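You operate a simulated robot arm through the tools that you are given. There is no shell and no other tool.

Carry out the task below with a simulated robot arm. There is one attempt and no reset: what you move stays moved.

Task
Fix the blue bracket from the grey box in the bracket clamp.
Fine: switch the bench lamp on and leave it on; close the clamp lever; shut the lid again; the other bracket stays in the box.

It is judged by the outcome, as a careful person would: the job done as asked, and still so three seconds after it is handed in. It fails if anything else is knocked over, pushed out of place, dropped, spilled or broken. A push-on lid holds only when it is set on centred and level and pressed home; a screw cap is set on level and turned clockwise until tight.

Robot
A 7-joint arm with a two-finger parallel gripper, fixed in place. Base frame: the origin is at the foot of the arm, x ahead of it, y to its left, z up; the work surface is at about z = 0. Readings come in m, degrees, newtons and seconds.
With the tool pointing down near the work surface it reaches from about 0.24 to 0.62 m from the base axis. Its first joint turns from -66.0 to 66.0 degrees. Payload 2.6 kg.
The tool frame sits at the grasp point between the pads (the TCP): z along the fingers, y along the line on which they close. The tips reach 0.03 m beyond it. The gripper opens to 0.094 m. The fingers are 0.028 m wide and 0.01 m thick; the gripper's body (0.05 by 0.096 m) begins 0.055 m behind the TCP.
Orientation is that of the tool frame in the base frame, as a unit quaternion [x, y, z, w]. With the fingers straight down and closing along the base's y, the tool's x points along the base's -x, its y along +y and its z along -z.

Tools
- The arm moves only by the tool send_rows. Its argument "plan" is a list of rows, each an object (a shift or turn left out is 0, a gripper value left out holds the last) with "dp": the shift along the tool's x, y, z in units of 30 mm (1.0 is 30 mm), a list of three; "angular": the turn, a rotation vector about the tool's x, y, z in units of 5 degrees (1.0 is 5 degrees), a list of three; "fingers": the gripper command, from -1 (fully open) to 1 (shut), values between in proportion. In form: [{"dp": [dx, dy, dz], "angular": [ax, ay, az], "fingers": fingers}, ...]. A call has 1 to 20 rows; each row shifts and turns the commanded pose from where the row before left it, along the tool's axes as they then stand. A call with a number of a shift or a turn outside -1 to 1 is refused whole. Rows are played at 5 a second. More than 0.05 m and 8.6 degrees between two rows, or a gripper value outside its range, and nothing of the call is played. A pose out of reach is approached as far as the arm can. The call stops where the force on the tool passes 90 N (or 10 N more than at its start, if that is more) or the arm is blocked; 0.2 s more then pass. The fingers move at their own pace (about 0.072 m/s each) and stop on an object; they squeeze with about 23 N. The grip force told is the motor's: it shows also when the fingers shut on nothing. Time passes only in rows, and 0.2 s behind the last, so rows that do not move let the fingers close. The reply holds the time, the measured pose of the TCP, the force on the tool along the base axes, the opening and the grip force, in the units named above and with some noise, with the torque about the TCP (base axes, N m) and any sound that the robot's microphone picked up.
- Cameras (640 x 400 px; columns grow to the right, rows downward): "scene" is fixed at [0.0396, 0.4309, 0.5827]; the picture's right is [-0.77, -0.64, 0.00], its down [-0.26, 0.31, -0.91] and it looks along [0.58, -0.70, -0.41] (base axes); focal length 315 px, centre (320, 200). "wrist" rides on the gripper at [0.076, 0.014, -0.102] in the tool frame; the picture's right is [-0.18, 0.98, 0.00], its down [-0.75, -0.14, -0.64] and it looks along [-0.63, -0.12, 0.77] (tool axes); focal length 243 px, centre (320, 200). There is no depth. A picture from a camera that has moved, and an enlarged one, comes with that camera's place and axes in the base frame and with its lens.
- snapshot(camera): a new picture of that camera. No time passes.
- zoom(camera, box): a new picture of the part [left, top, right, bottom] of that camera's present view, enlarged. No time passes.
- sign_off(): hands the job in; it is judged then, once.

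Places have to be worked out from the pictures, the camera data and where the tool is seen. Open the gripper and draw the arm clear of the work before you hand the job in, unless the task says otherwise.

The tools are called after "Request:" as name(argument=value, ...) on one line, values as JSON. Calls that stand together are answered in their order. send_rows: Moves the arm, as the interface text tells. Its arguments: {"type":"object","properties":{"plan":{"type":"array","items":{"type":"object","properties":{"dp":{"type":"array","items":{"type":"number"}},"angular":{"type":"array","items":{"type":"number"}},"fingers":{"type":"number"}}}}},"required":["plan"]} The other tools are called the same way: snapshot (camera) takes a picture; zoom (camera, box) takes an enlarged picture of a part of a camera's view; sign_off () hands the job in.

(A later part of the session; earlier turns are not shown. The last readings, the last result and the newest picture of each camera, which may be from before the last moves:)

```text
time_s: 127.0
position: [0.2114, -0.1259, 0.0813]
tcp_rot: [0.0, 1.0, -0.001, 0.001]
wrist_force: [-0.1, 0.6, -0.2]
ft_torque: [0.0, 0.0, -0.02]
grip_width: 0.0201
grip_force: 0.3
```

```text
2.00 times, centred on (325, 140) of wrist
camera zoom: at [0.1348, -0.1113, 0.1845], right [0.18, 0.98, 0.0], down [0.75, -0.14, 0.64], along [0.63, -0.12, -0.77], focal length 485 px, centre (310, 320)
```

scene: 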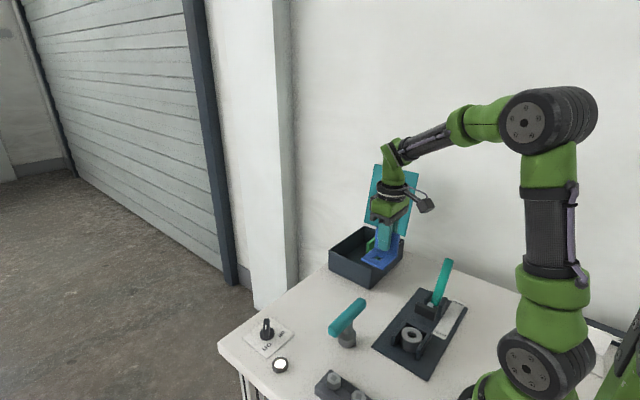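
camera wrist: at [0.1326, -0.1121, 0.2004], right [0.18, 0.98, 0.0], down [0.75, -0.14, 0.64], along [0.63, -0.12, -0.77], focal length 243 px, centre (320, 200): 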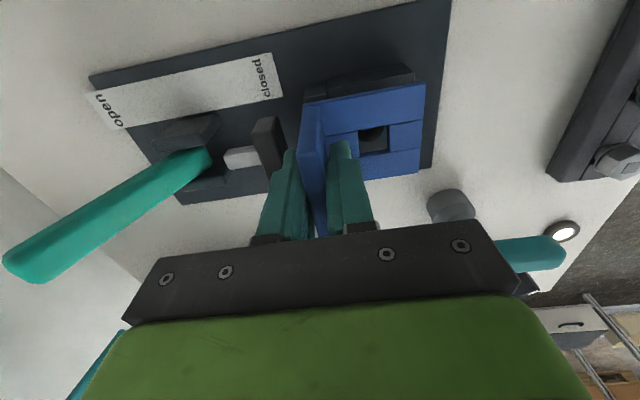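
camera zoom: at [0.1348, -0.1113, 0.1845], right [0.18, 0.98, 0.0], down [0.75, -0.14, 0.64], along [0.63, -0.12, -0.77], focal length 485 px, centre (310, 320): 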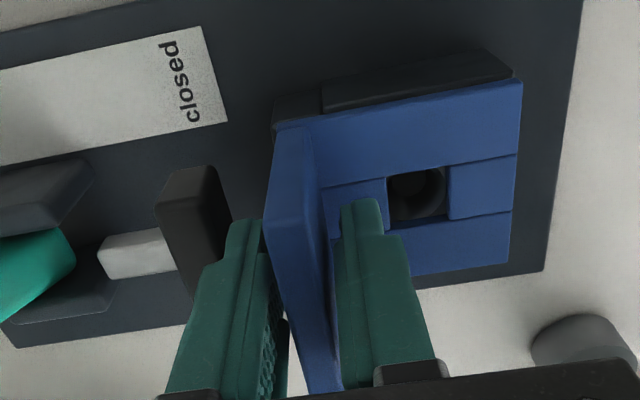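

The bore appears centred in the bracket's hole. I'll rise straight up and look again.

Request:
send_rows(plan=[{"dp": [0, 0, -0.3]}, {"dp": [0, 0, -0.6]}, {"dp": [0, 0, -0.9]}, {"dp": [0, 0, -1]}, {"dp": [0, 0, -1]}, {}])

Request:
snapshot(camera="wrist")

Request:
zoom(camera="scene", box=[385, 255, 465, 365])

Request:
zoom(camera="wrist", box=[200, 0, 480, 180])

```text
time_s: 128.4
position: [0.2086, -0.122, 0.1958]
tcp_rot: [0.0, 1.0, -0.001, 0.001]
wrist_force: [0.0, -0.1, -0.5]
ft_torque: [-0.02, 0.0, -0.05]
grip_width: 0.0203
grip_force: 0.0
```

```text
taken
camera wrist: at [0.1332, -0.1096, 0.2997], right [0.18, 0.98, 0.0], down [0.75, -0.14, 0.64], along [0.63, -0.12, -0.77], focal length 243 px, centre (320, 200)
```

wrist: 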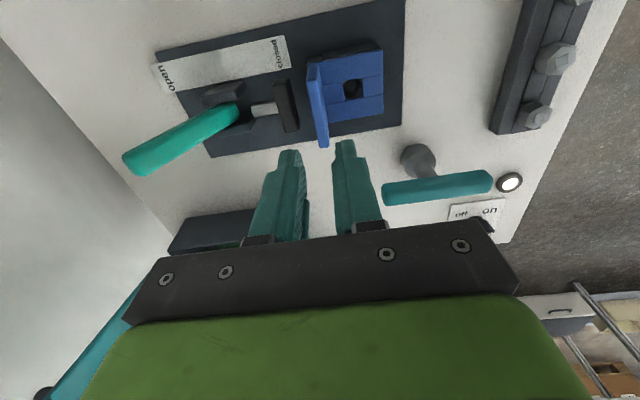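

```text
3.64 times, centred on (425, 310) of scene
camera zoom: at [0.0396, 0.4309, 0.5827], right [-0.77, -0.64, 0.0], down [-0.26, 0.31, -0.91], along [0.58, -0.7, -0.41], focal length 1145 px, centre (-62, -200)
```

zoom: 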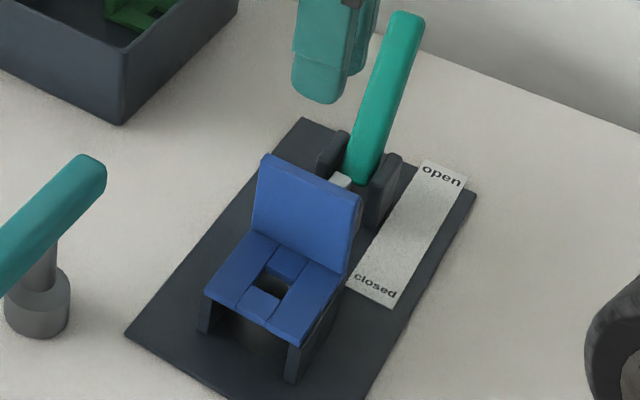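

```text
2.22 times, centred on (340, 90) of wrist
camera zoom: at [0.1332, -0.1096, 0.2997], right [0.18, 0.98, 0.0], down [0.75, -0.14, 0.64], along [0.63, -0.12, -0.77], focal length 539 px, centre (276, 444)
```

zoom: 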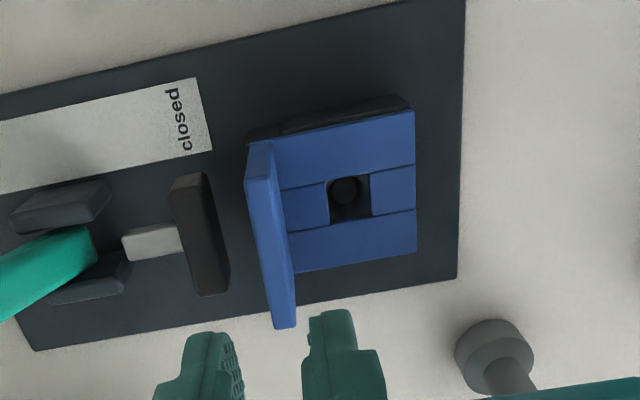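

The bracket sits level on the seat with its hole centred over the bore; the plunger is about 20 mm behind the upright. Next I'll close the fingers, pass over the lever and come down on its −y side, ready to push it closed.

Request:
send_rows(plan=[{"dp": [0, -0.5, -0.2], "fingers": 1}, {"dp": [0, -1, 0]}, {"dp": [0, -1, 0]}, {"dp": [0, -1, 0]}, {"dp": [0, -1, 0]}, {"dp": [0, -1, 0]}, {"dp": [0, -1, 0]}, {"dp": [0, -0.4, 0]}, {"dp": [0, 0, 0.8]}, {"dp": [0, 0, 0.8]}, {"dp": [0, 0, 0.8]}, {}])

Request:
snapshot(camera="wrist")

Request:
zoom(camera="scene", box=[370, 180, 500, 370])

```text
time_s: 131.0
position: [0.2113, -0.3307, 0.1283]
tcp_rot: [0.0, 1.0, 0.0, 0.001]
wrist_force: [0.1, -0.2, -0.2]
ft_torque: [0.0, 0.02, 0.0]
grip_width: 0.0002
grip_force: 22.7
```

```text
taken
camera wrist: at [0.1346, -0.3183, 0.2317], right [0.18, 0.98, 0.0], down [0.75, -0.14, 0.64], along [0.63, -0.12, -0.77], focal length 243 px, centre (320, 200)
```

wrist: 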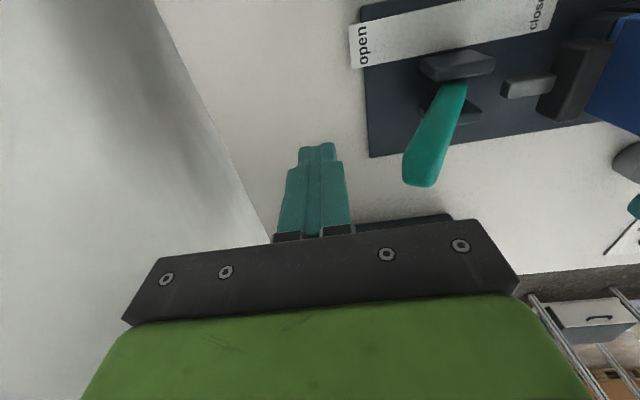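

```text
2.11 times, centred on (435, 275) of scene
camera zoom: at [0.0396, 0.4309, 0.5827], right [-0.77, -0.64, 0.0], down [-0.26, 0.31, -0.91], along [0.58, -0.7, -0.41], focal length 663 px, centre (78, 42)
```

zoom: 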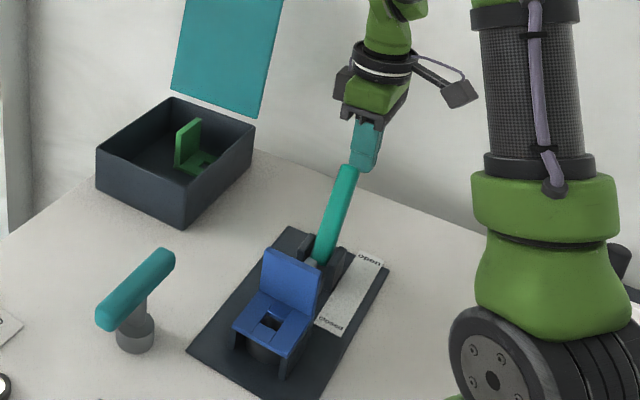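

The finger is aligned behind the lever handle. I'll push toward +y in stages, watching the force and plunger.

Request:
send_rows(plan=[{"dp": [0, 0.5, 0]}, {"dp": [0, 0.5, 0]}, {"dp": [0, 0.3, 0]}, {"dp": [0, 0.3, 0]}, {}])

Request:
zoom(camera="scene", box=[370, 180, 500, 370])

```text
time_s: 132.2
position: [0.2087, -0.2888, 0.1336]
tcp_rot: [0.001, 1.0, -0.01, 0.006]
wrist_force: [-15.8, -28.2, 55.7]
ft_torque: [0.74, 0.29, 0.27]
grip_width: 0.0
grip_force: 22.9
```

```text
2.11 times, centred on (435, 275) of scene
camera zoom: at [0.0395, 0.431, 0.5825], right [-0.77, -0.64, 0.0], down [-0.26, 0.31, -0.91], along [0.58, -0.7, -0.41], focal length 663 px, centre (78, 42)
```

zoom: 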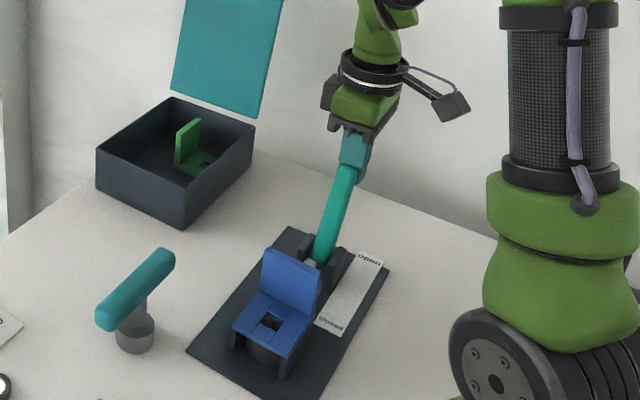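

The fingertip rode onto the handle's end cap (56 N upward), so the handle tip is lower than estimated. I'll back off, lower by 28 mm and push below the tip.

Request:
send_rows(plan=[{"dp": [0, -0.6, 0]}, {"dp": [0, -0.8, 0]}, {"dp": [0, -0.2, 0]}, {"dp": [0, 0, 0.5]}, {"dp": [0, 0, 0.45]}, {}])

Request:
zoom(camera="wrist", box=[260, 40, 540, 240])

Request:
zoom(camera="scene", box=[400, 220, 480, 310])

```text
time_s: 133.6
position: [0.21, -0.3316, 0.1001]
tcp_rot: [0.001, 1.0, 0.0, 0.001]
wrist_force: [-0.4, -0.1, 0.3]
ft_torque: [0.01, 0.02, 0.04]
grip_width: 0.0001
grip_force: 22.7
```

```text
2.00 times, centred on (400, 140) of wrist
camera zoom: at [0.134, -0.3174, 0.2042], right [0.18, 0.98, 0.0], down [0.75, -0.14, 0.64], along [0.63, -0.12, -0.77], focal length 485 px, centre (160, 320)
```

zoom: 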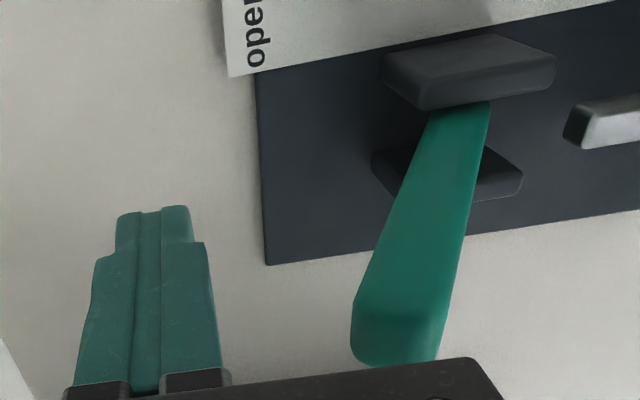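

```text
4.44 times, centred on (440, 265) of scene
camera zoom: at [0.0396, 0.4309, 0.5827], right [-0.77, -0.64, 0.0], down [-0.26, 0.31, -0.91], along [0.58, -0.7, -0.41], focal length 1399 px, centre (-213, -89)
```

zoom: 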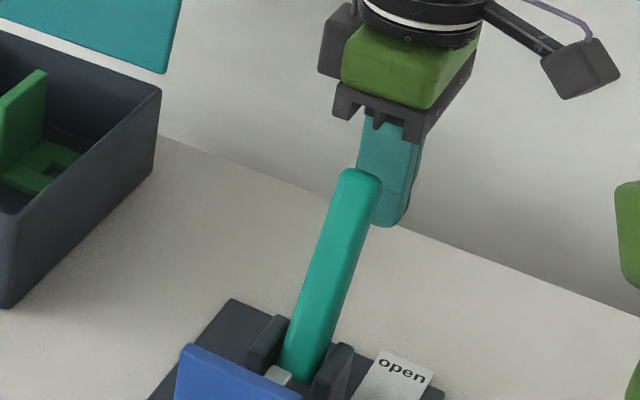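

I see the finger's upper step is what caught on the handle tip. Now the tip is well below, so the broad upper part will bear on the handle. Pushing again toward +y in stages.

Request:
send_rows(plan=[{"dp": [0, 0.5, 0]}, {"dp": [0, 0.3, 0]}, {"dp": [0, 0.3, 0]}, {}])

Request:
send_rows(plan=[{"dp": [0, 0.3, 0]}, {"dp": [0, 0.3, 0]}, {}])

Request:
zoom(camera="scene", box=[380, 200, 490, 370])

```text
time_s: 134.6
position: [0.2092, -0.2981, 0.1009]
tcp_rot: [0.001, 1.0, 0.0, 0.001]
wrist_force: [-0.6, -1.3, -0.1]
ft_torque: [0.07, 0.03, 0.0]
grip_width: 0.0
grip_force: 22.7
```

```text
time_s: 135.4
position: [0.2112, -0.2803, 0.1004]
tcp_rot: [0.0, 1.0, 0.001, 0.001]
wrist_force: [-0.4, -0.4, -0.3]
ft_torque: [0.01, 0.02, 0.01]
grip_width: 0.0001
grip_force: 22.4
```

```text
2.35 times, centred on (435, 285) of scene
camera zoom: at [0.0396, 0.4309, 0.5827], right [-0.77, -0.64, 0.0], down [-0.26, 0.31, -0.91], along [0.58, -0.7, -0.41], focal length 741 px, centre (49, 0)
```

zoom: 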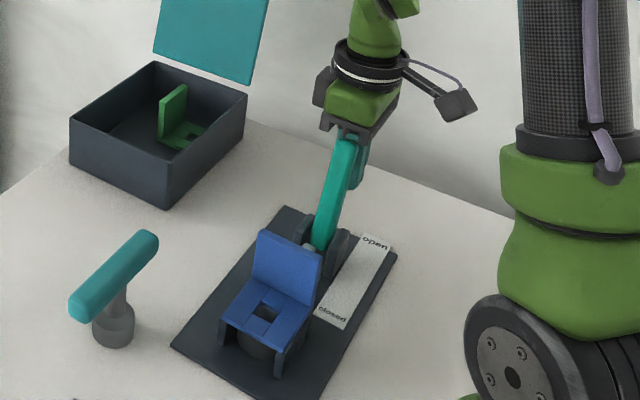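

Low force so far; the handle is starting to move. Continuing in small stages.

Request:
send_rows(plan=[{"dp": [0, 0.3, 0]}, {"dp": [0, 0.3, 0]}, {}])

Request:
zoom(camera="wrist", box=[260, 0, 640, 240])

Request:
zoom(camera="scene", box=[380, 200, 490, 370])

```text
time_s: 136.2
position: [0.2108, -0.2618, 0.1004]
tcp_rot: [0.0, 1.0, 0.0, 0.001]
wrist_force: [-0.6, 0.0, -0.1]
ft_torque: [0.01, 0.0, -0.05]
grip_width: 0.0
grip_force: 23.3
```

```text
1.67 times, centred on (450, 120) of wrist
camera zoom: at [0.1343, -0.248, 0.2042], right [0.18, 0.98, 0.0], down [0.75, -0.14, 0.64], along [0.63, -0.12, -0.77], focal length 404 px, centre (103, 333)
```

zoom: 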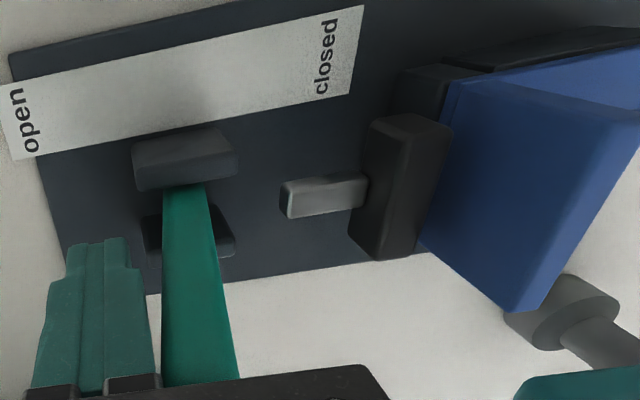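

```text
2.35 times, centred on (435, 285) of scene
camera zoom: at [0.0396, 0.4309, 0.5827], right [-0.77, -0.64, 0.0], down [-0.26, 0.31, -0.91], along [0.58, -0.7, -0.41], focal length 741 px, centre (49, 0)
```

zoom: 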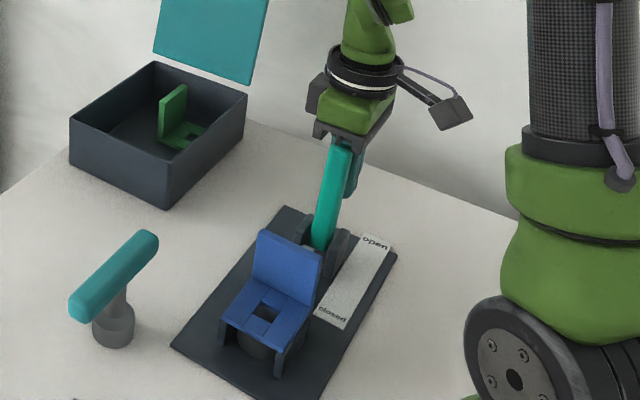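

The lever is now upright and the plunger has advanced about 13 mm, with some gap still left to the bracket. I'll raise the fingertip for better leverage and continue pushing slowly, watching the bracket.

Request:
send_rows(plan=[{"dp": [0, -0.2, -0.4]}, {"dp": [0, 0, -0.45]}, {"dp": [0, 0.4, 0]}, {"dp": [0, 0.2, 0]}, {}])

Request:
zoom(camera="wrist", box=[260, 0, 640, 240])

Request:
zoom(camera="scene", box=[390, 230, 470, 365])

```text
time_s: 137.4
position: [0.2097, -0.2487, 0.1259]
tcp_rot: [0.0, 1.0, 0.0, 0.001]
wrist_force: [-0.5, -0.4, -0.1]
ft_torque: [0.01, -0.04, 0.02]
grip_width: 0.0002
grip_force: 22.9
```

```text
1.67 times, centred on (450, 120) of wrist
camera zoom: at [0.1341, -0.2359, 0.2298], right [0.18, 0.98, 0.0], down [0.75, -0.14, 0.64], along [0.63, -0.12, -0.77], focal length 404 px, centre (103, 333)
```

zoom: 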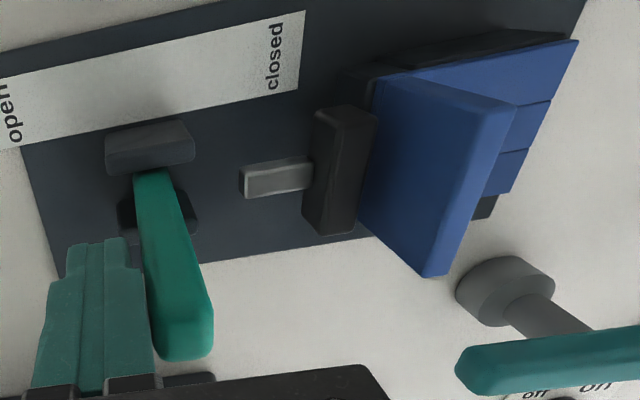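

```text
2.96 times, centred on (430, 298) of scene
camera zoom: at [0.0396, 0.4309, 0.5827], right [-0.77, -0.64, 0.0], down [-0.26, 0.31, -0.91], along [0.58, -0.7, -0.41], focal length 933 px, centre (-6, -89)
```

zoom: 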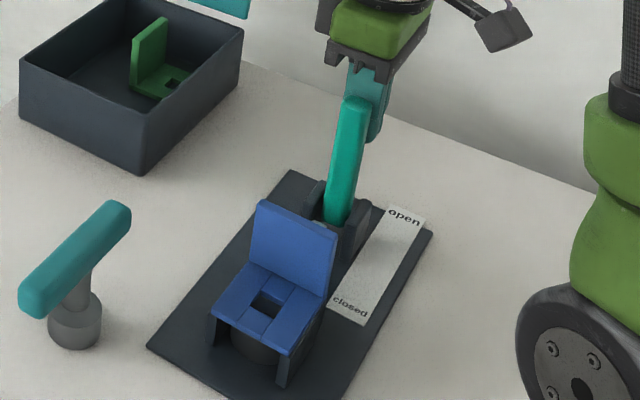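

The plunger front is about 7 mm from the upright, with the handle just past vertical. Continuing to push in small steps.

Request:
send_rows(plan=[{"dp": [0, 0.3, 0]}, {"dp": [0, 0.2, 0]}, {}])

Request:
zoom(camera="wrist", box=[260, 0, 640, 240])

Request:
zoom(camera="scene", box=[390, 230, 470, 365])

```text
time_s: 138.2
position: [0.2101, -0.2353, 0.1252]
tcp_rot: [0.001, 1.0, 0.0, 0.001]
wrist_force: [-0.8, 0.0, 0.3]
ft_torque: [0.0, 0.01, 0.03]
grip_width: 0.0001
grip_force: 22.3
```

```text
1.67 times, centred on (450, 120) of wrist
camera zoom: at [0.1347, -0.2216, 0.2292], right [0.18, 0.98, 0.0], down [0.75, -0.14, 0.64], along [0.63, -0.12, -0.77], focal length 404 px, centre (103, 333)
```

zoom: 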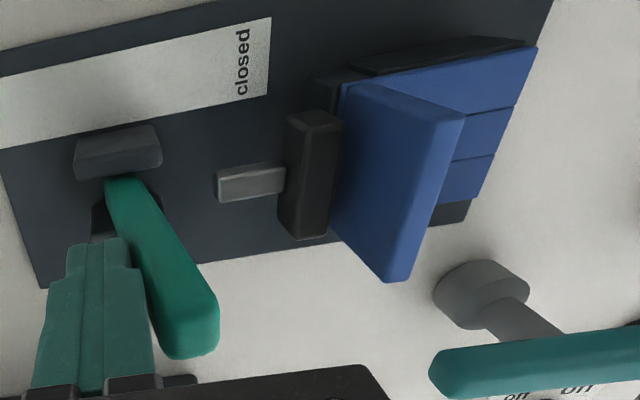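

```text
2.96 times, centred on (430, 298) of scene
camera zoom: at [0.0396, 0.4309, 0.5827], right [-0.77, -0.64, 0.0], down [-0.26, 0.31, -0.91], along [0.58, -0.7, -0.41], focal length 933 px, centre (-6, -89)
```

zoom: 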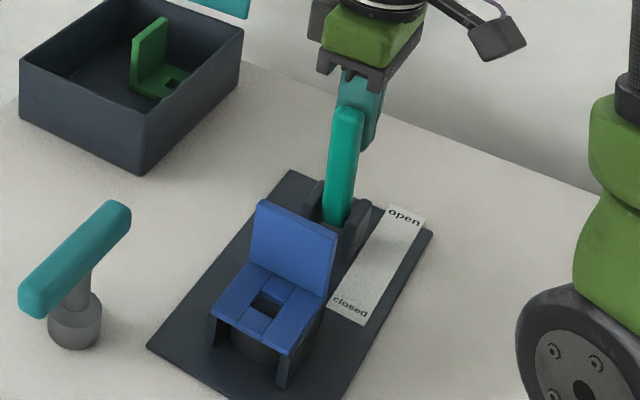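

Request:
send_rows(plan=[{"dp": [0, 0.3, 0]}, {"dp": [0, 0.2, 0]}, {}])

Request:
zoom(camera="wrist", box=[260, 0, 640, 240])

Request:
zoom(camera="scene", box=[390, 230, 470, 365])

```text
time_s: 139.0
position: [0.2108, -0.22, 0.1274]
tcp_rot: [0.0, 1.0, 0.0, 0.001]
wrist_force: [-1.0, 0.4, 0.1]
ft_torque: [-0.04, 0.01, 0.0]
grip_width: 0.0002
grip_force: 23.1
```

```text
1.67 times, centred on (450, 120) of wrist
camera zoom: at [0.135, -0.2065, 0.23], right [0.18, 0.98, 0.0], down [0.75, -0.14, 0.64], along [0.63, -0.12, -0.77], focal length 404 px, centre (103, 333)
```

zoom: 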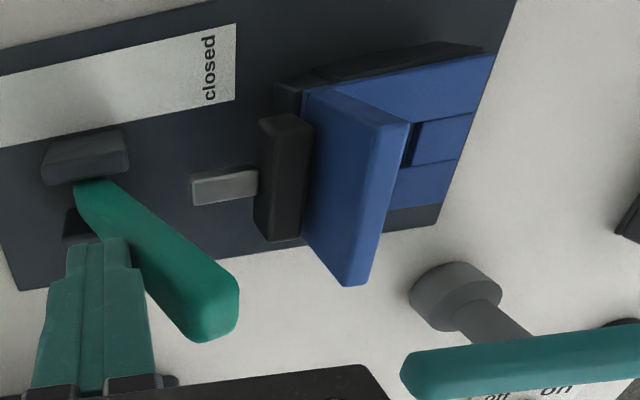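

```text
2.96 times, centred on (430, 298) of scene
camera zoom: at [0.0396, 0.4309, 0.5827], right [-0.77, -0.64, 0.0], down [-0.26, 0.31, -0.91], along [0.58, -0.7, -0.41], focal length 933 px, centre (-6, -89)
```

zoom: 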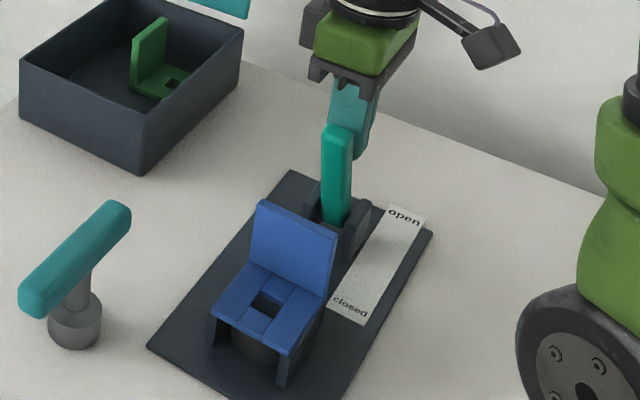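

The plunger slows as the lever goes over (toggle action) and is now within about 2 mm of the upright, matching my seat position. Continuing the last part of the swing.

Request:
send_rows(plan=[{"dp": [0, 0.25, 0]}, {"dp": [0, 0.2, 0]}, {}])

Request:
zoom(camera="wrist", box=[260, 0, 640, 240])

Request:
zoom(camera="scene", box=[390, 230, 470, 365])

```text
time_s: 139.8
position: [0.2104, -0.2053, 0.1266]
tcp_rot: [0.0, 1.0, -0.001, 0.002]
wrist_force: [-0.7, -5.1, 1.1]
ft_torque: [-0.11, 0.05, 0.02]
grip_width: 0.0001
grip_force: 22.6
```

```text
1.67 times, centred on (450, 120) of wrist
camera zoom: at [0.1346, -0.1924, 0.2299], right [0.18, 0.98, 0.0], down [0.75, -0.14, 0.64], along [0.63, -0.12, -0.77], focal length 404 px, centre (103, 333)
```

zoom: 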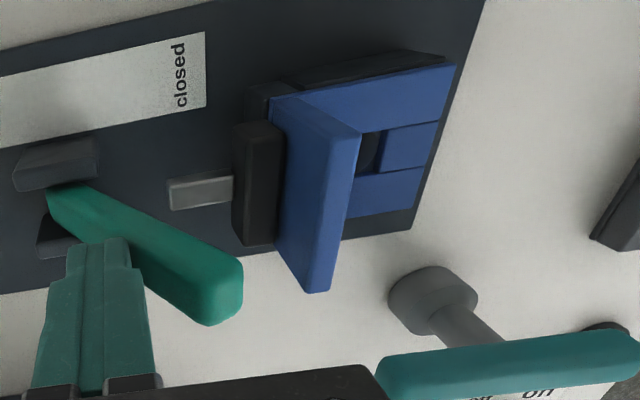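

```text
2.96 times, centred on (430, 298) of scene
camera zoom: at [0.0396, 0.4309, 0.5827], right [-0.77, -0.64, 0.0], down [-0.26, 0.31, -0.91], along [0.58, -0.7, -0.41], focal length 933 px, centre (-6, -89)
```

zoom: 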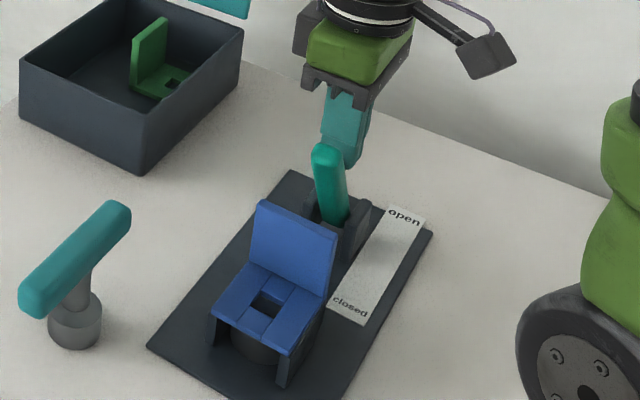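

Resistance has begun (5 N). I'll continue in smaller steps, watching for the bracket shifting and for a click or a stop.

Request:
send_rows(plan=[{"dp": [0, 0.2, 0]}, {"dp": [0, 0.1, 0]}, {}])

Request:
zoom(camera="wrist", box=[260, 0, 640, 240])

Request:
zoom(camera="scene", box=[390, 230, 470, 365])

```text
time_s: 140.6
position: [0.2107, -0.2028, 0.1295]
tcp_rot: [-0.003, 1.0, -0.009, 0.004]
wrist_force: [-8.2, -43.7, 2.0]
ft_torque: [-1.3, 0.22, 0.04]
grip_width: 0.0
grip_force: 23.4
```

```text
1.67 times, centred on (450, 120) of wrist
camera zoom: at [0.134, -0.1881, 0.231], right [0.18, 0.98, -0.02], down [0.75, -0.13, 0.65], along [0.64, -0.13, -0.76], focal length 404 px, centre (103, 333)
```

zoom: 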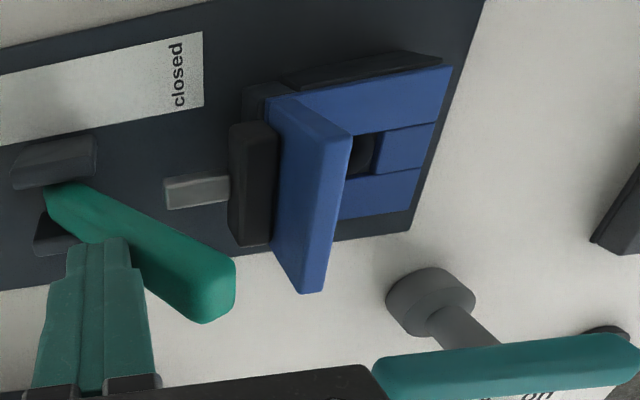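

```text
2.96 times, centred on (430, 298) of scene
camera zoom: at [0.0396, 0.4309, 0.5827], right [-0.77, -0.64, 0.0], down [-0.26, 0.31, -0.91], along [0.58, -0.7, -0.41], focal length 933 px, centre (-6, -89)
```

zoom: 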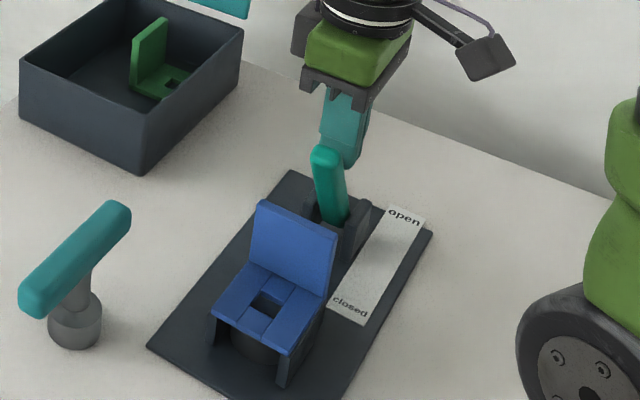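

The handle has come up against a firm stop (44 N for 2 mm) leaning toward "closed", and the plunger meets the upright without shifting the bracket. I'll back off and check that the lever stays put.

Request:
send_rows(plan=[{"dp": [0, -0.5, 0]}, {"dp": [0, -0.7, 0]}, {"dp": [0, -0.5, -0.5]}, {"dp": [0, 0, -1]}, {"dp": [0, 0, -1]}, {}])

Request:
snapshot(camera="wrist")

Request:
zoom(camera="scene", box=[385, 240, 475, 365])

```text
time_s: 142.0
position: [0.2102, -0.2476, 0.2006]
tcp_rot: [0.0, 1.0, 0.001, 0.001]
wrist_force: [0.2, 0.1, -0.1]
ft_torque: [-0.04, 0.0, 0.03]
grip_width: 0.0002
grip_force: 22.8
```

```text
taken
camera wrist: at [0.1349, -0.2344, 0.3045], right [0.18, 0.98, 0.0], down [0.75, -0.14, 0.64], along [0.63, -0.12, -0.77], focal length 243 px, centre (320, 200)
```

wrist: 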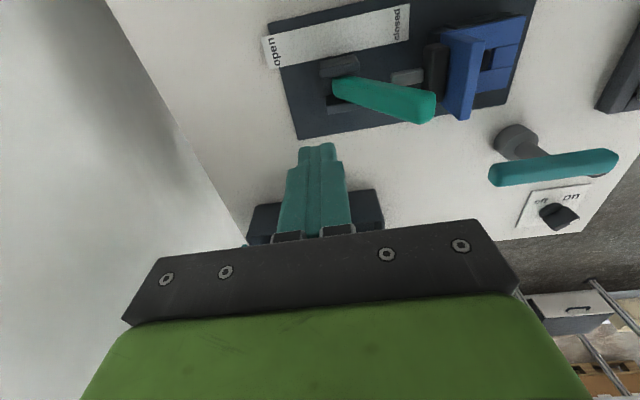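

```text
3.20 times, centred on (430, 302) of scene
camera zoom: at [0.0396, 0.4309, 0.5827], right [-0.77, -0.64, 0.0], down [-0.26, 0.31, -0.91], along [0.58, -0.7, -0.41], focal length 1007 px, centre (-32, -128)
```

zoom: 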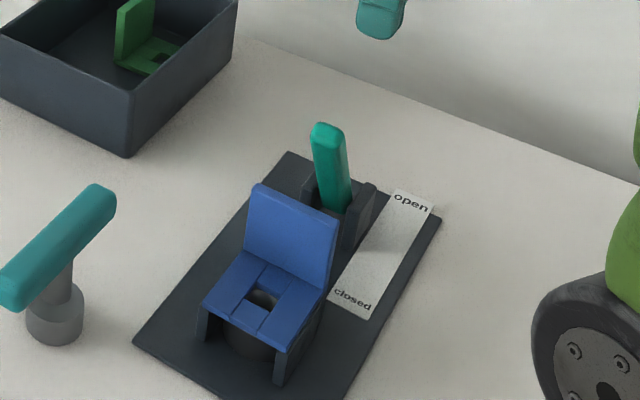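

The lever stays down at "closed". I'll take a closer look at the clamped bracket from above to verify contact, level and hole position.

Request:
send_rows(plan=[{"dp": [0.3, 0.9, -0.2]}, {"dp": [0.3, 0.9, 0]}, {"dp": [0, 0.9, 0]}, {"dp": [0, 0.9, 0]}, {}])

Request:
zoom(camera="wrist", box=[160, 0, 440, 180])

Request:
zoom(camera="scene", box=[395, 290, 445, 365])

```text
time_s: 143.2
position: [0.1922, -0.1404, 0.2071]
tcp_rot: [0.0, 1.0, 0.0, 0.0]
wrist_force: [0.1, 0.9, 0.2]
ft_torque: [-0.01, 0.02, -0.03]
grip_width: 0.0
grip_force: 22.7
```

```text
2.22 times, centred on (300, 90) of wrist
camera zoom: at [0.1163, -0.1267, 0.3107], right [0.18, 0.98, 0.0], down [0.75, -0.14, 0.64], along [0.63, -0.12, -0.77], focal length 539 px, centre (364, 444)
```

zoom: 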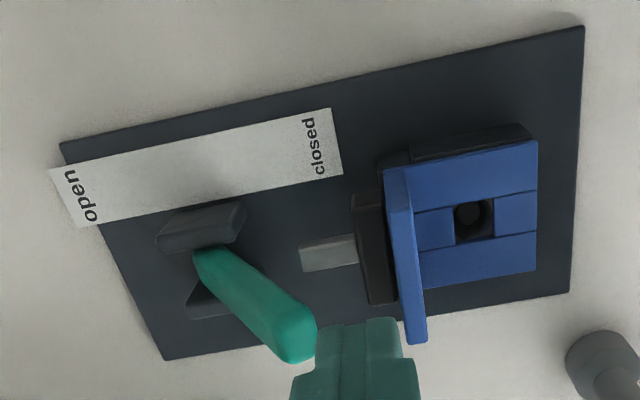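

```text
5.33 times, centred on (420, 328) of scene
camera zoom: at [0.0396, 0.4309, 0.5827], right [-0.77, -0.64, 0.0], down [-0.26, 0.31, -0.91], along [0.58, -0.7, -0.41], focal length 1679 px, centre (-213, -480)
```

zoom: 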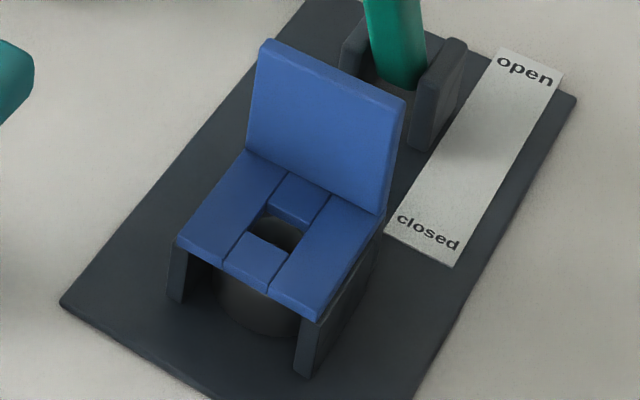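

Everything lines up. To be sure there is no play between plunger and upright, I'll re-grip the upright lightly near its top (clear of the plunger and handle), and nudge it a millimetre or so against the plunger while watching the force.

Request:
send_rows(plan=[{"dp": [-0.57, 0.5, 0.5], "fingers": 0.52}, {"dp": [0, 0, 0.7]}, {}, {}])

Request:
zoom(camera="wrist", box=[180, 40, 460, 220])

Request:
zoom(camera="scene", box=[385, 220, 475, 365])

```text
time_s: 144.2
position: [0.2079, -0.1267, 0.1713]
tcp_rot: [0.0, 1.0, 0.0, 0.001]
wrist_force: [0.5, 1.1, 0.5]
ft_torque: [0.01, 0.02, 0.0]
grip_width: 0.0226
grip_force: 0.0
```

```text
2.22 times, centred on (320, 130) of wrist
camera zoom: at [0.1336, -0.1123, 0.2743], right [0.18, 0.98, 0.0], down [0.75, -0.14, 0.64], along [0.63, -0.12, -0.77], focal length 539 px, centre (320, 356)
```

zoom: 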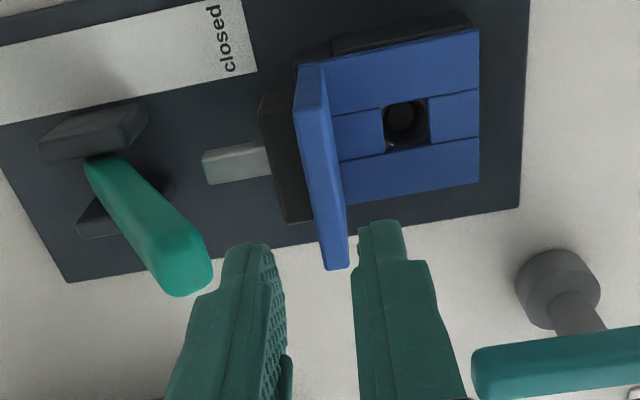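

```text
2.76 times, centred on (430, 292) of scene
camera zoom: at [0.0396, 0.4309, 0.5827], right [-0.77, -0.64, 0.0], down [-0.26, 0.31, -0.91], along [0.58, -0.7, -0.41], focal length 868 px, centre (17, -55)
```

zoom: 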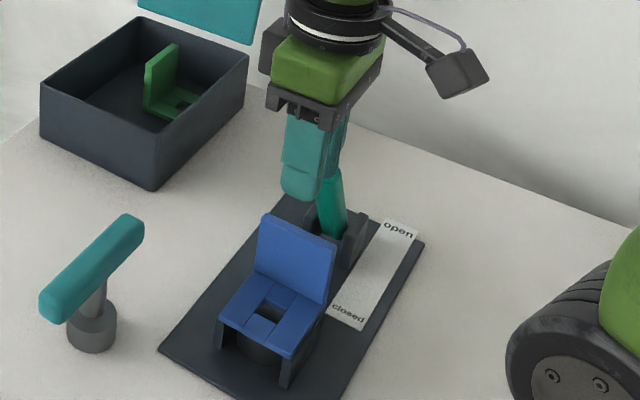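

Request:
send_rows(plan=[{"dp": [0, 0.06, 0.6]}, {"dp": [0, 0, 0.6]}, {"dp": [0, 0, 0.6]}, {"dp": [0, 0, 0.55]}, {}])

Request:
zoom(camera="wrist", box=[180, 40, 460, 240])

Request:
zoom(camera="scene", box=[385, 240, 475, 365])

```text
time_s: 145.4
position: [0.21, -0.1241, 0.1002]
tcp_rot: [0.001, 1.0, 0.0, 0.001]
wrist_force: [-0.2, -0.2, 0.6]
ft_torque: [0.04, 0.01, 0.0]
grip_width: 0.0227
grip_force: 0.1
```

```text
2.00 times, centred on (320, 140) of wrist
camera zoom: at [0.1345, -0.1104, 0.2036], right [0.18, 0.98, 0.0], down [0.75, -0.14, 0.64], along [0.63, -0.12, -0.77], focal length 485 px, centre (320, 320)
```

zoom: 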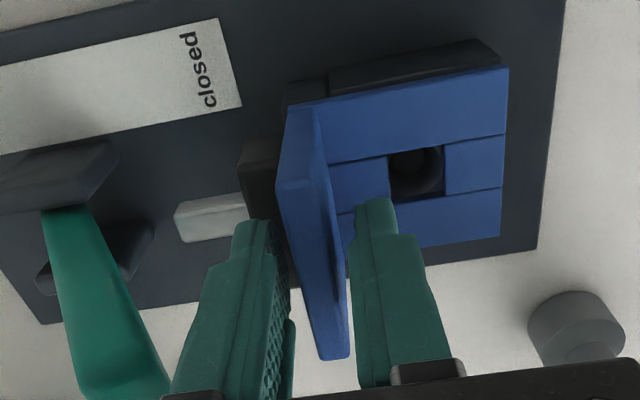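

```text
3.20 times, centred on (430, 302) of scene
camera zoom: at [0.0396, 0.4309, 0.5827], right [-0.77, -0.64, 0.0], down [-0.26, 0.31, -0.91], along [0.58, -0.7, -0.41], focal length 1007 px, centre (-32, -128)
```

zoom: 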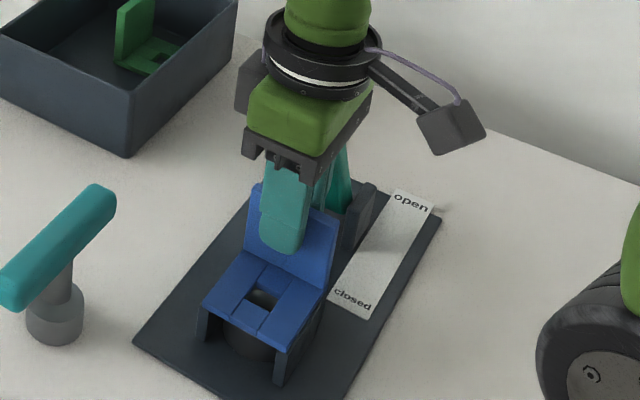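

The fingers straddle the upright, clear of the plunger and handle. Closing, then nudging −y by about 1 mm at a time.

Request:
send_rows(plan=[{"fingers": 1}, {}, {}])

Request:
send_rows(plan=[{"dp": [0, -0.03, 0]}, {}])

Request:
send_rows(plan=[{"dp": [0, -0.03, 0]}, {}])

```text
time_s: 146.2
position: [0.2096, -0.1228, 0.1012]
tcp_rot: [0.0, 1.0, 0.0, 0.0]
wrist_force: [-3.7, 3.2, 15.7]
ft_torque: [0.12, 0.07, 0.05]
grip_width: 0.0097
grip_force: 22.9
```

```text
time_s: 146.8
position: [0.2101, -0.1238, 0.1017]
tcp_rot: [0.0, 1.0, 0.001, 0.002]
wrist_force: [-2.6, 10.7, 29.5]
ft_torque: [0.47, 0.2, 0.05]
grip_width: 0.0098
grip_force: 23.2
```

```text
time_s: 147.4
position: [0.2106, -0.1259, 0.1006]
tcp_rot: [0.0, 1.0, 0.0, 0.001]
wrist_force: [1.6, 14.8, 34.6]
ft_torque: [0.77, 0.08, -0.09]
grip_width: 0.0096
grip_force: 22.9
```

There is an unexpected upward force (35 N), so I'll stop and look before doing anything else.

Request:
zoom(camera="wrist", box=[180, 40, 460, 240])

Request:
zoom(camera="scene", box=[395, 270, 455, 365])

```text
2.00 times, centred on (320, 140) of wrist
camera zoom: at [0.1345, -0.1123, 0.2039], right [0.18, 0.98, 0.0], down [0.75, -0.14, 0.64], along [0.63, -0.12, -0.76], focal length 485 px, centre (320, 320)
```

zoom: 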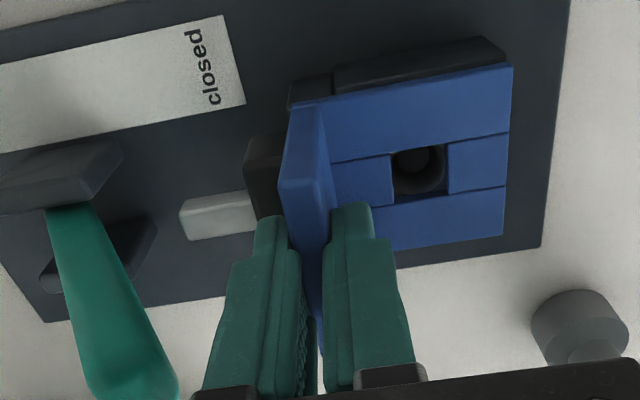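

```text
4.21 times, centred on (425, 318) of scene
camera zoom: at [0.0395, 0.4309, 0.5826], right [-0.77, -0.64, 0.0], down [-0.26, 0.31, -0.91], along [0.58, -0.7, -0.41], focal length 1326 px, centre (-122, -295)
```

zoom: 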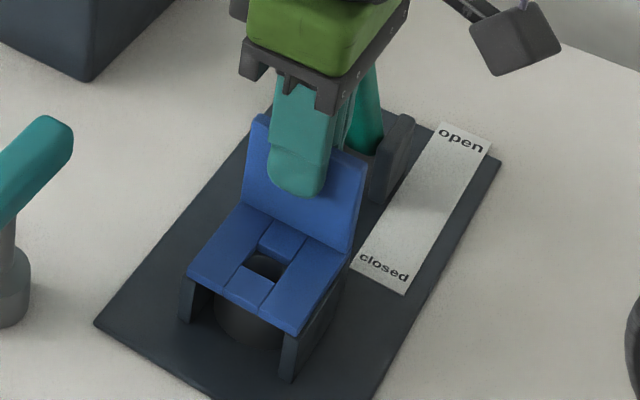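

The reaction (15 N in y, with the torque placing it about 50 mm below the TCP) confirms the plunger is bearing on the upright, and the vertical load is just the bracket pressing onto its seat. I'll release without pulling back, then rise straight up.

Request:
send_rows(plan=[{"fingers": 0.52}, {}, {}, {"dp": [0, 0, -0.3]}, {"dp": [0, 0, -0.7]}, {"dp": [0, 0, -1]}, {"dp": [0, 0, -1]}, {"dp": [0, 0, -1]}, {}])

Request:
zoom(camera="wrist", box=[180, 0, 460, 200])

Request:
zoom(camera="scene", box=[385, 260, 465, 365])

```text
time_s: 149.4
position: [0.208, -0.1261, 0.219]
tcp_rot: [0.0, 1.0, 0.001, 0.001]
wrist_force: [0.0, -0.1, 0.2]
ft_torque: [-0.03, -0.02, 0.0]
grip_width: 0.0227
grip_force: 0.1
```

```text
2.00 times, centred on (320, 100) of wrist
camera zoom: at [0.1324, -0.1126, 0.3234], right [0.18, 0.98, 0.0], down [0.75, -0.14, 0.64], along [0.63, -0.12, -0.77], focal length 485 px, centre (320, 400)
```

zoom: 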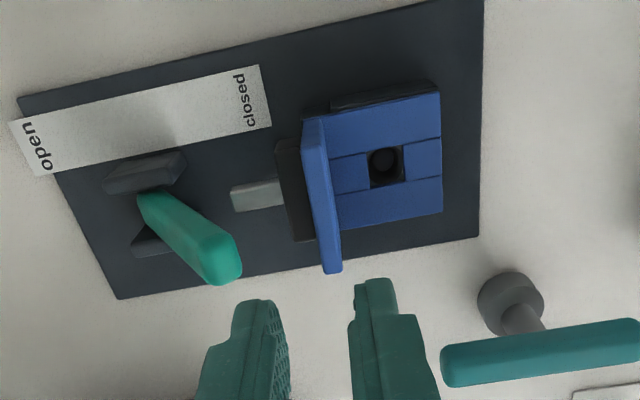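

```text
3.81 times, centred on (425, 312) of scene
camera zoom: at [0.0396, 0.4309, 0.5827], right [-0.77, -0.64, 0.0], down [-0.26, 0.31, -0.91], along [0.58, -0.7, -0.41], focal length 1199 px, centre (-80, -229)
```

zoom: 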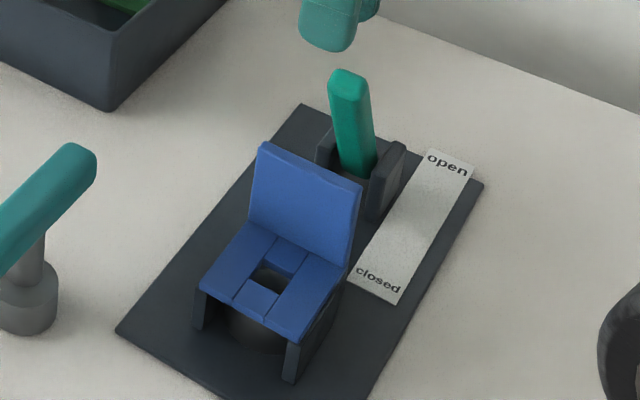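

The clamp job is done: bracket seated, plunger bearing, lever closed. Now the lid: I'll open the fingers fully and bring them to the lid's near side edge from the −x side, so that one finger passes behind it.

Request:
send_rows(plan=[{"dp": [-0.307, -0.94, 0], "fingers": -1}, {"dp": [-0.307, -0.94, 0]}, {"dp": [-0.307, -0.94, 0]}, {"dp": [-0.307, -0.94, 0]}, {"dp": [-0.307, -0.94, 0]}, {"dp": [-0.307, -0.94, 0]}, {"dp": [-0.307, -0.94, 0]}, {"dp": [-0.307, -0.94, 0]}, {"dp": [-0.307, -0.94, 0]}, {"dp": [-0.307, -0.94, 0]}, {}])

Request:
snapshot(camera="wrist")

Request:
snapshot(camera="scene")

```text
time_s: 151.8
position: [0.301, -0.407, 0.2189]
tcp_rot: [0.0, 1.0, 0.0, 0.001]
wrist_force: [0.3, 0.6, -0.1]
ft_torque: [0.0, -0.01, 0.0]
grip_width: 0.0938
grip_force: 0.0
```

```text
taken
camera wrist: at [0.2255, -0.393, 0.3217], right [0.18, 0.98, 0.0], down [0.75, -0.14, 0.64], along [0.63, -0.12, -0.77], focal length 243 px, centre (320, 200)
```

wrist: 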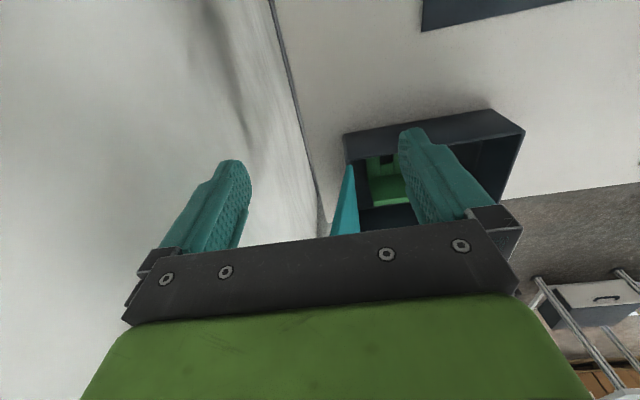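

```text
taken
```

scene: 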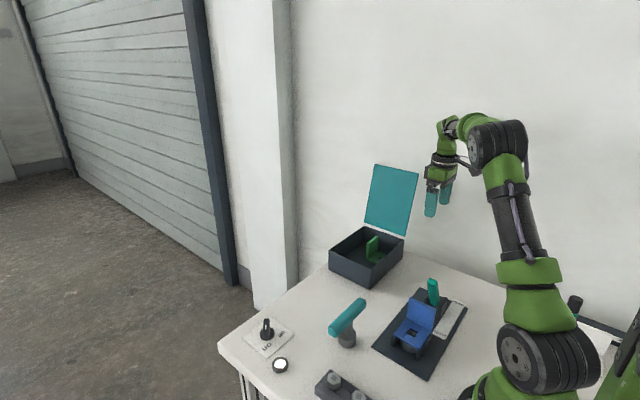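

The lid (about 102°) appears between the open fingers. I'll raise slightly for clearance above its top edge, then move +x so the fingers overlap the lid's near edge by a few mm.

Request:
send_rows(plan=[{"dp": [0, 0, -0.4]}, {"dp": [-0.7, 0, 0]}, {"dp": [-0.7, 0, 0]}, {"dp": [-0.8, 0, 0]}, {}])

Request:
snapshot(camera="wrist")

Request:
zoom(camera="scene", box=[330, 120, 460, 290])

```text
time_s: 153.0
position: [0.3662, -0.4085, 0.2324]
tcp_rot: [0.0, 1.0, 0.0, 0.0]
wrist_force: [0.4, 0.7, 0.4]
ft_torque: [-0.01, -0.03, 0.0]
grip_width: 0.094
grip_force: 0.1
```

```text
taken
camera wrist: at [0.2911, -0.3949, 0.3363], right [0.18, 0.98, 0.0], down [0.75, -0.14, 0.64], along [0.63, -0.12, -0.77], focal length 243 px, centre (320, 200)
```

wrist: 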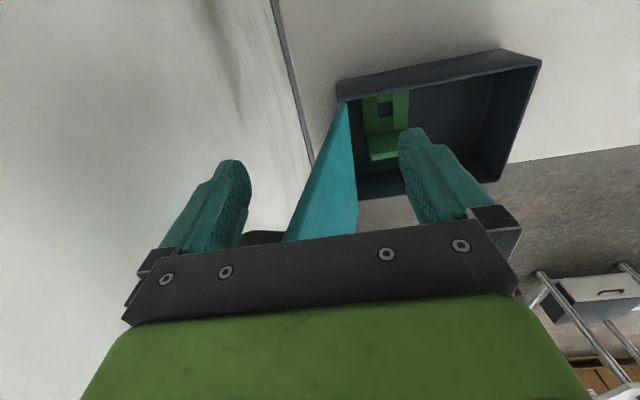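

```text
2.35 times, centred on (395, 205) of scene
camera zoom: at [0.0396, 0.4309, 0.5827], right [-0.77, -0.64, 0.0], down [-0.26, 0.31, -0.91], along [0.58, -0.7, -0.41], focal length 741 px, centre (144, 188)
```

zoom: 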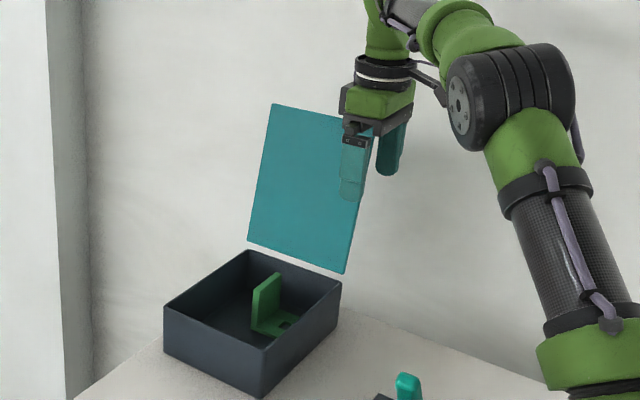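

The lid lies between the fingers, but overlap is only about 2 mm and the handle end is near. I'll move +y until the rear finger is just behind the lid (clear of the handle bar), then a few mm more in +x.

Request:
send_rows(plan=[{"dp": [0, 0.3, 0]}, {"dp": [0, 0.25, 0]}, {"dp": [-0.13, 0, 0]}, {"dp": [-0.13, 0, 0]}, {}])

Request:
zoom(camera="wrist", box=[160, 80, 440, 250])

Request:
zoom(camera="scene", box=[350, 130, 440, 240])

```text
time_s: 154.2
position: [0.375, -0.3907, 0.2321]
tcp_rot: [0.001, 1.0, 0.0, 0.001]
wrist_force: [0.4, 1.0, -0.2]
ft_torque: [-0.02, 0.0, 0.02]
grip_width: 0.0941
grip_force: 0.1
```

```text
2.29 times, centred on (300, 165) of wrist
camera zoom: at [0.2991, -0.3776, 0.3356], right [0.18, 0.98, 0.0], down [0.75, -0.14, 0.64], along [0.63, -0.12, -0.77], focal length 555 px, centre (366, 280)
```

zoom: 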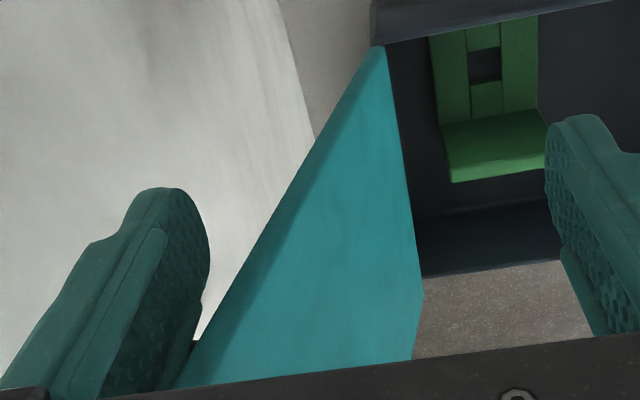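

```text
3.64 times, centred on (395, 185) of scene
camera zoom: at [0.0396, 0.4309, 0.5827], right [-0.77, -0.64, 0.0], down [-0.26, 0.31, -0.91], along [0.58, -0.7, -0.41], focal length 1145 px, centre (47, 254)
```

zoom: 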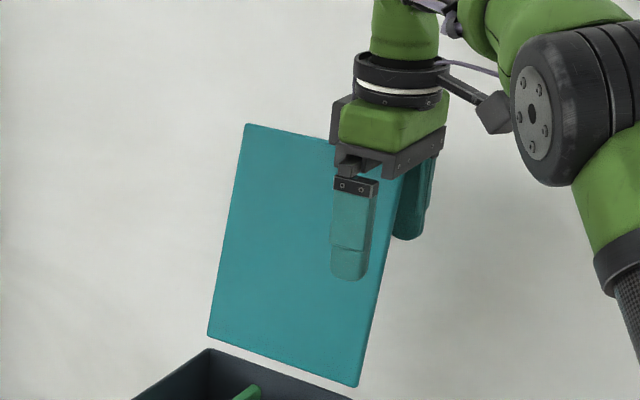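

The rear finger is now behind the lid's near edge. Pulling the lid forward in steps.

Request:
send_rows(plan=[{"dp": [0, 0.3, 0]}, {"dp": [0, 0.4, 0]}, {"dp": [0, 0.4, 0]}, {}])

Request:
zoom(camera="scene", box=[330, 120, 460, 290])

```text
time_s: 155.2
position: [0.3737, -0.3565, 0.2327]
tcp_rot: [0.0, 1.0, 0.0, 0.0]
wrist_force: [1.3, -2.1, -0.1]
ft_torque: [0.09, 0.02, 0.02]
grip_width: 0.094
grip_force: 0.1
```

```text
2.35 times, centred on (395, 205) of scene
camera zoom: at [0.0396, 0.4309, 0.5827], right [-0.77, -0.64, 0.0], down [-0.26, 0.31, -0.91], along [0.58, -0.7, -0.41], focal length 741 px, centre (144, 188)
```

zoom: 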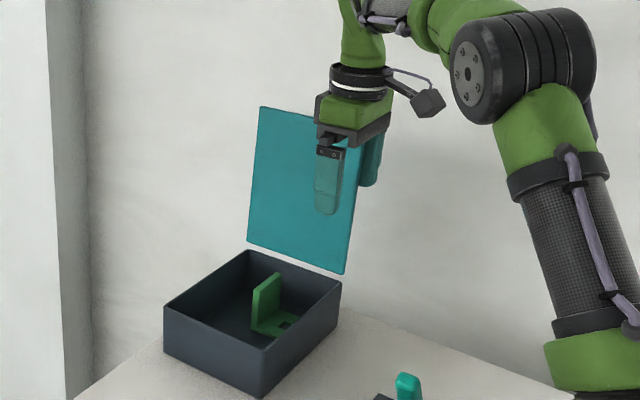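

The lid follows at 2 N. Continuing past vertical.

Request:
send_rows(plan=[{"dp": [0, 0.5, 0]}, {"dp": [0, 0.5, 0]}, {"dp": [0, 0.4, 0]}, {}])

Request:
zoom(camera="scene", box=[330, 120, 460, 290])

Request:
zoom(camera="wrist", box=[160, 80, 480, 250])

```text
time_s: 156.2
position: [0.3747, -0.3148, 0.2321]
tcp_rot: [0.0, 1.0, -0.001, 0.001]
wrist_force: [0.4, -2.0, -0.3]
ft_torque: [-0.08, -0.03, -0.01]
grip_width: 0.094
grip_force: 0.0
```

```text
2.35 times, centred on (395, 205) of scene
camera zoom: at [0.0396, 0.4309, 0.5827], right [-0.77, -0.64, 0.0], down [-0.26, 0.31, -0.91], along [0.58, -0.7, -0.41], focal length 741 px, centre (144, 188)
```

zoom: 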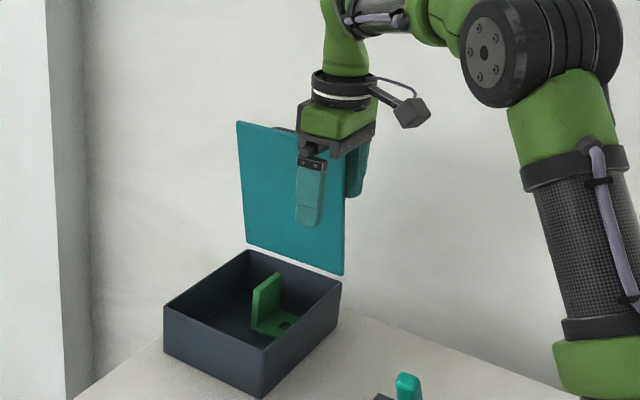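

```text
2.00 times, centred on (320, 165) of wrist
camera zoom: at [0.298, -0.3012, 0.3356], right [0.18, 0.98, 0.0], down [0.75, -0.14, 0.64], along [0.63, -0.12, -0.77], focal length 485 px, centre (320, 270)
```

zoom: 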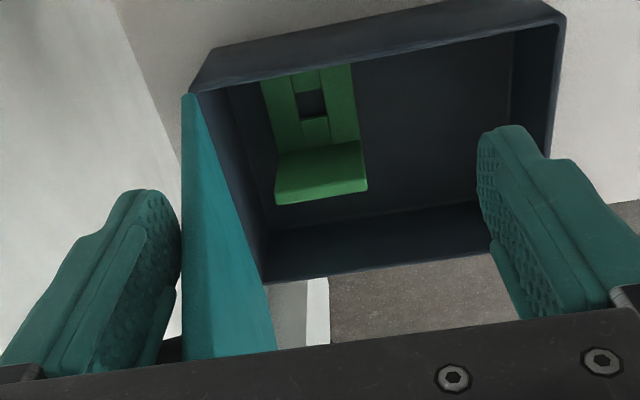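

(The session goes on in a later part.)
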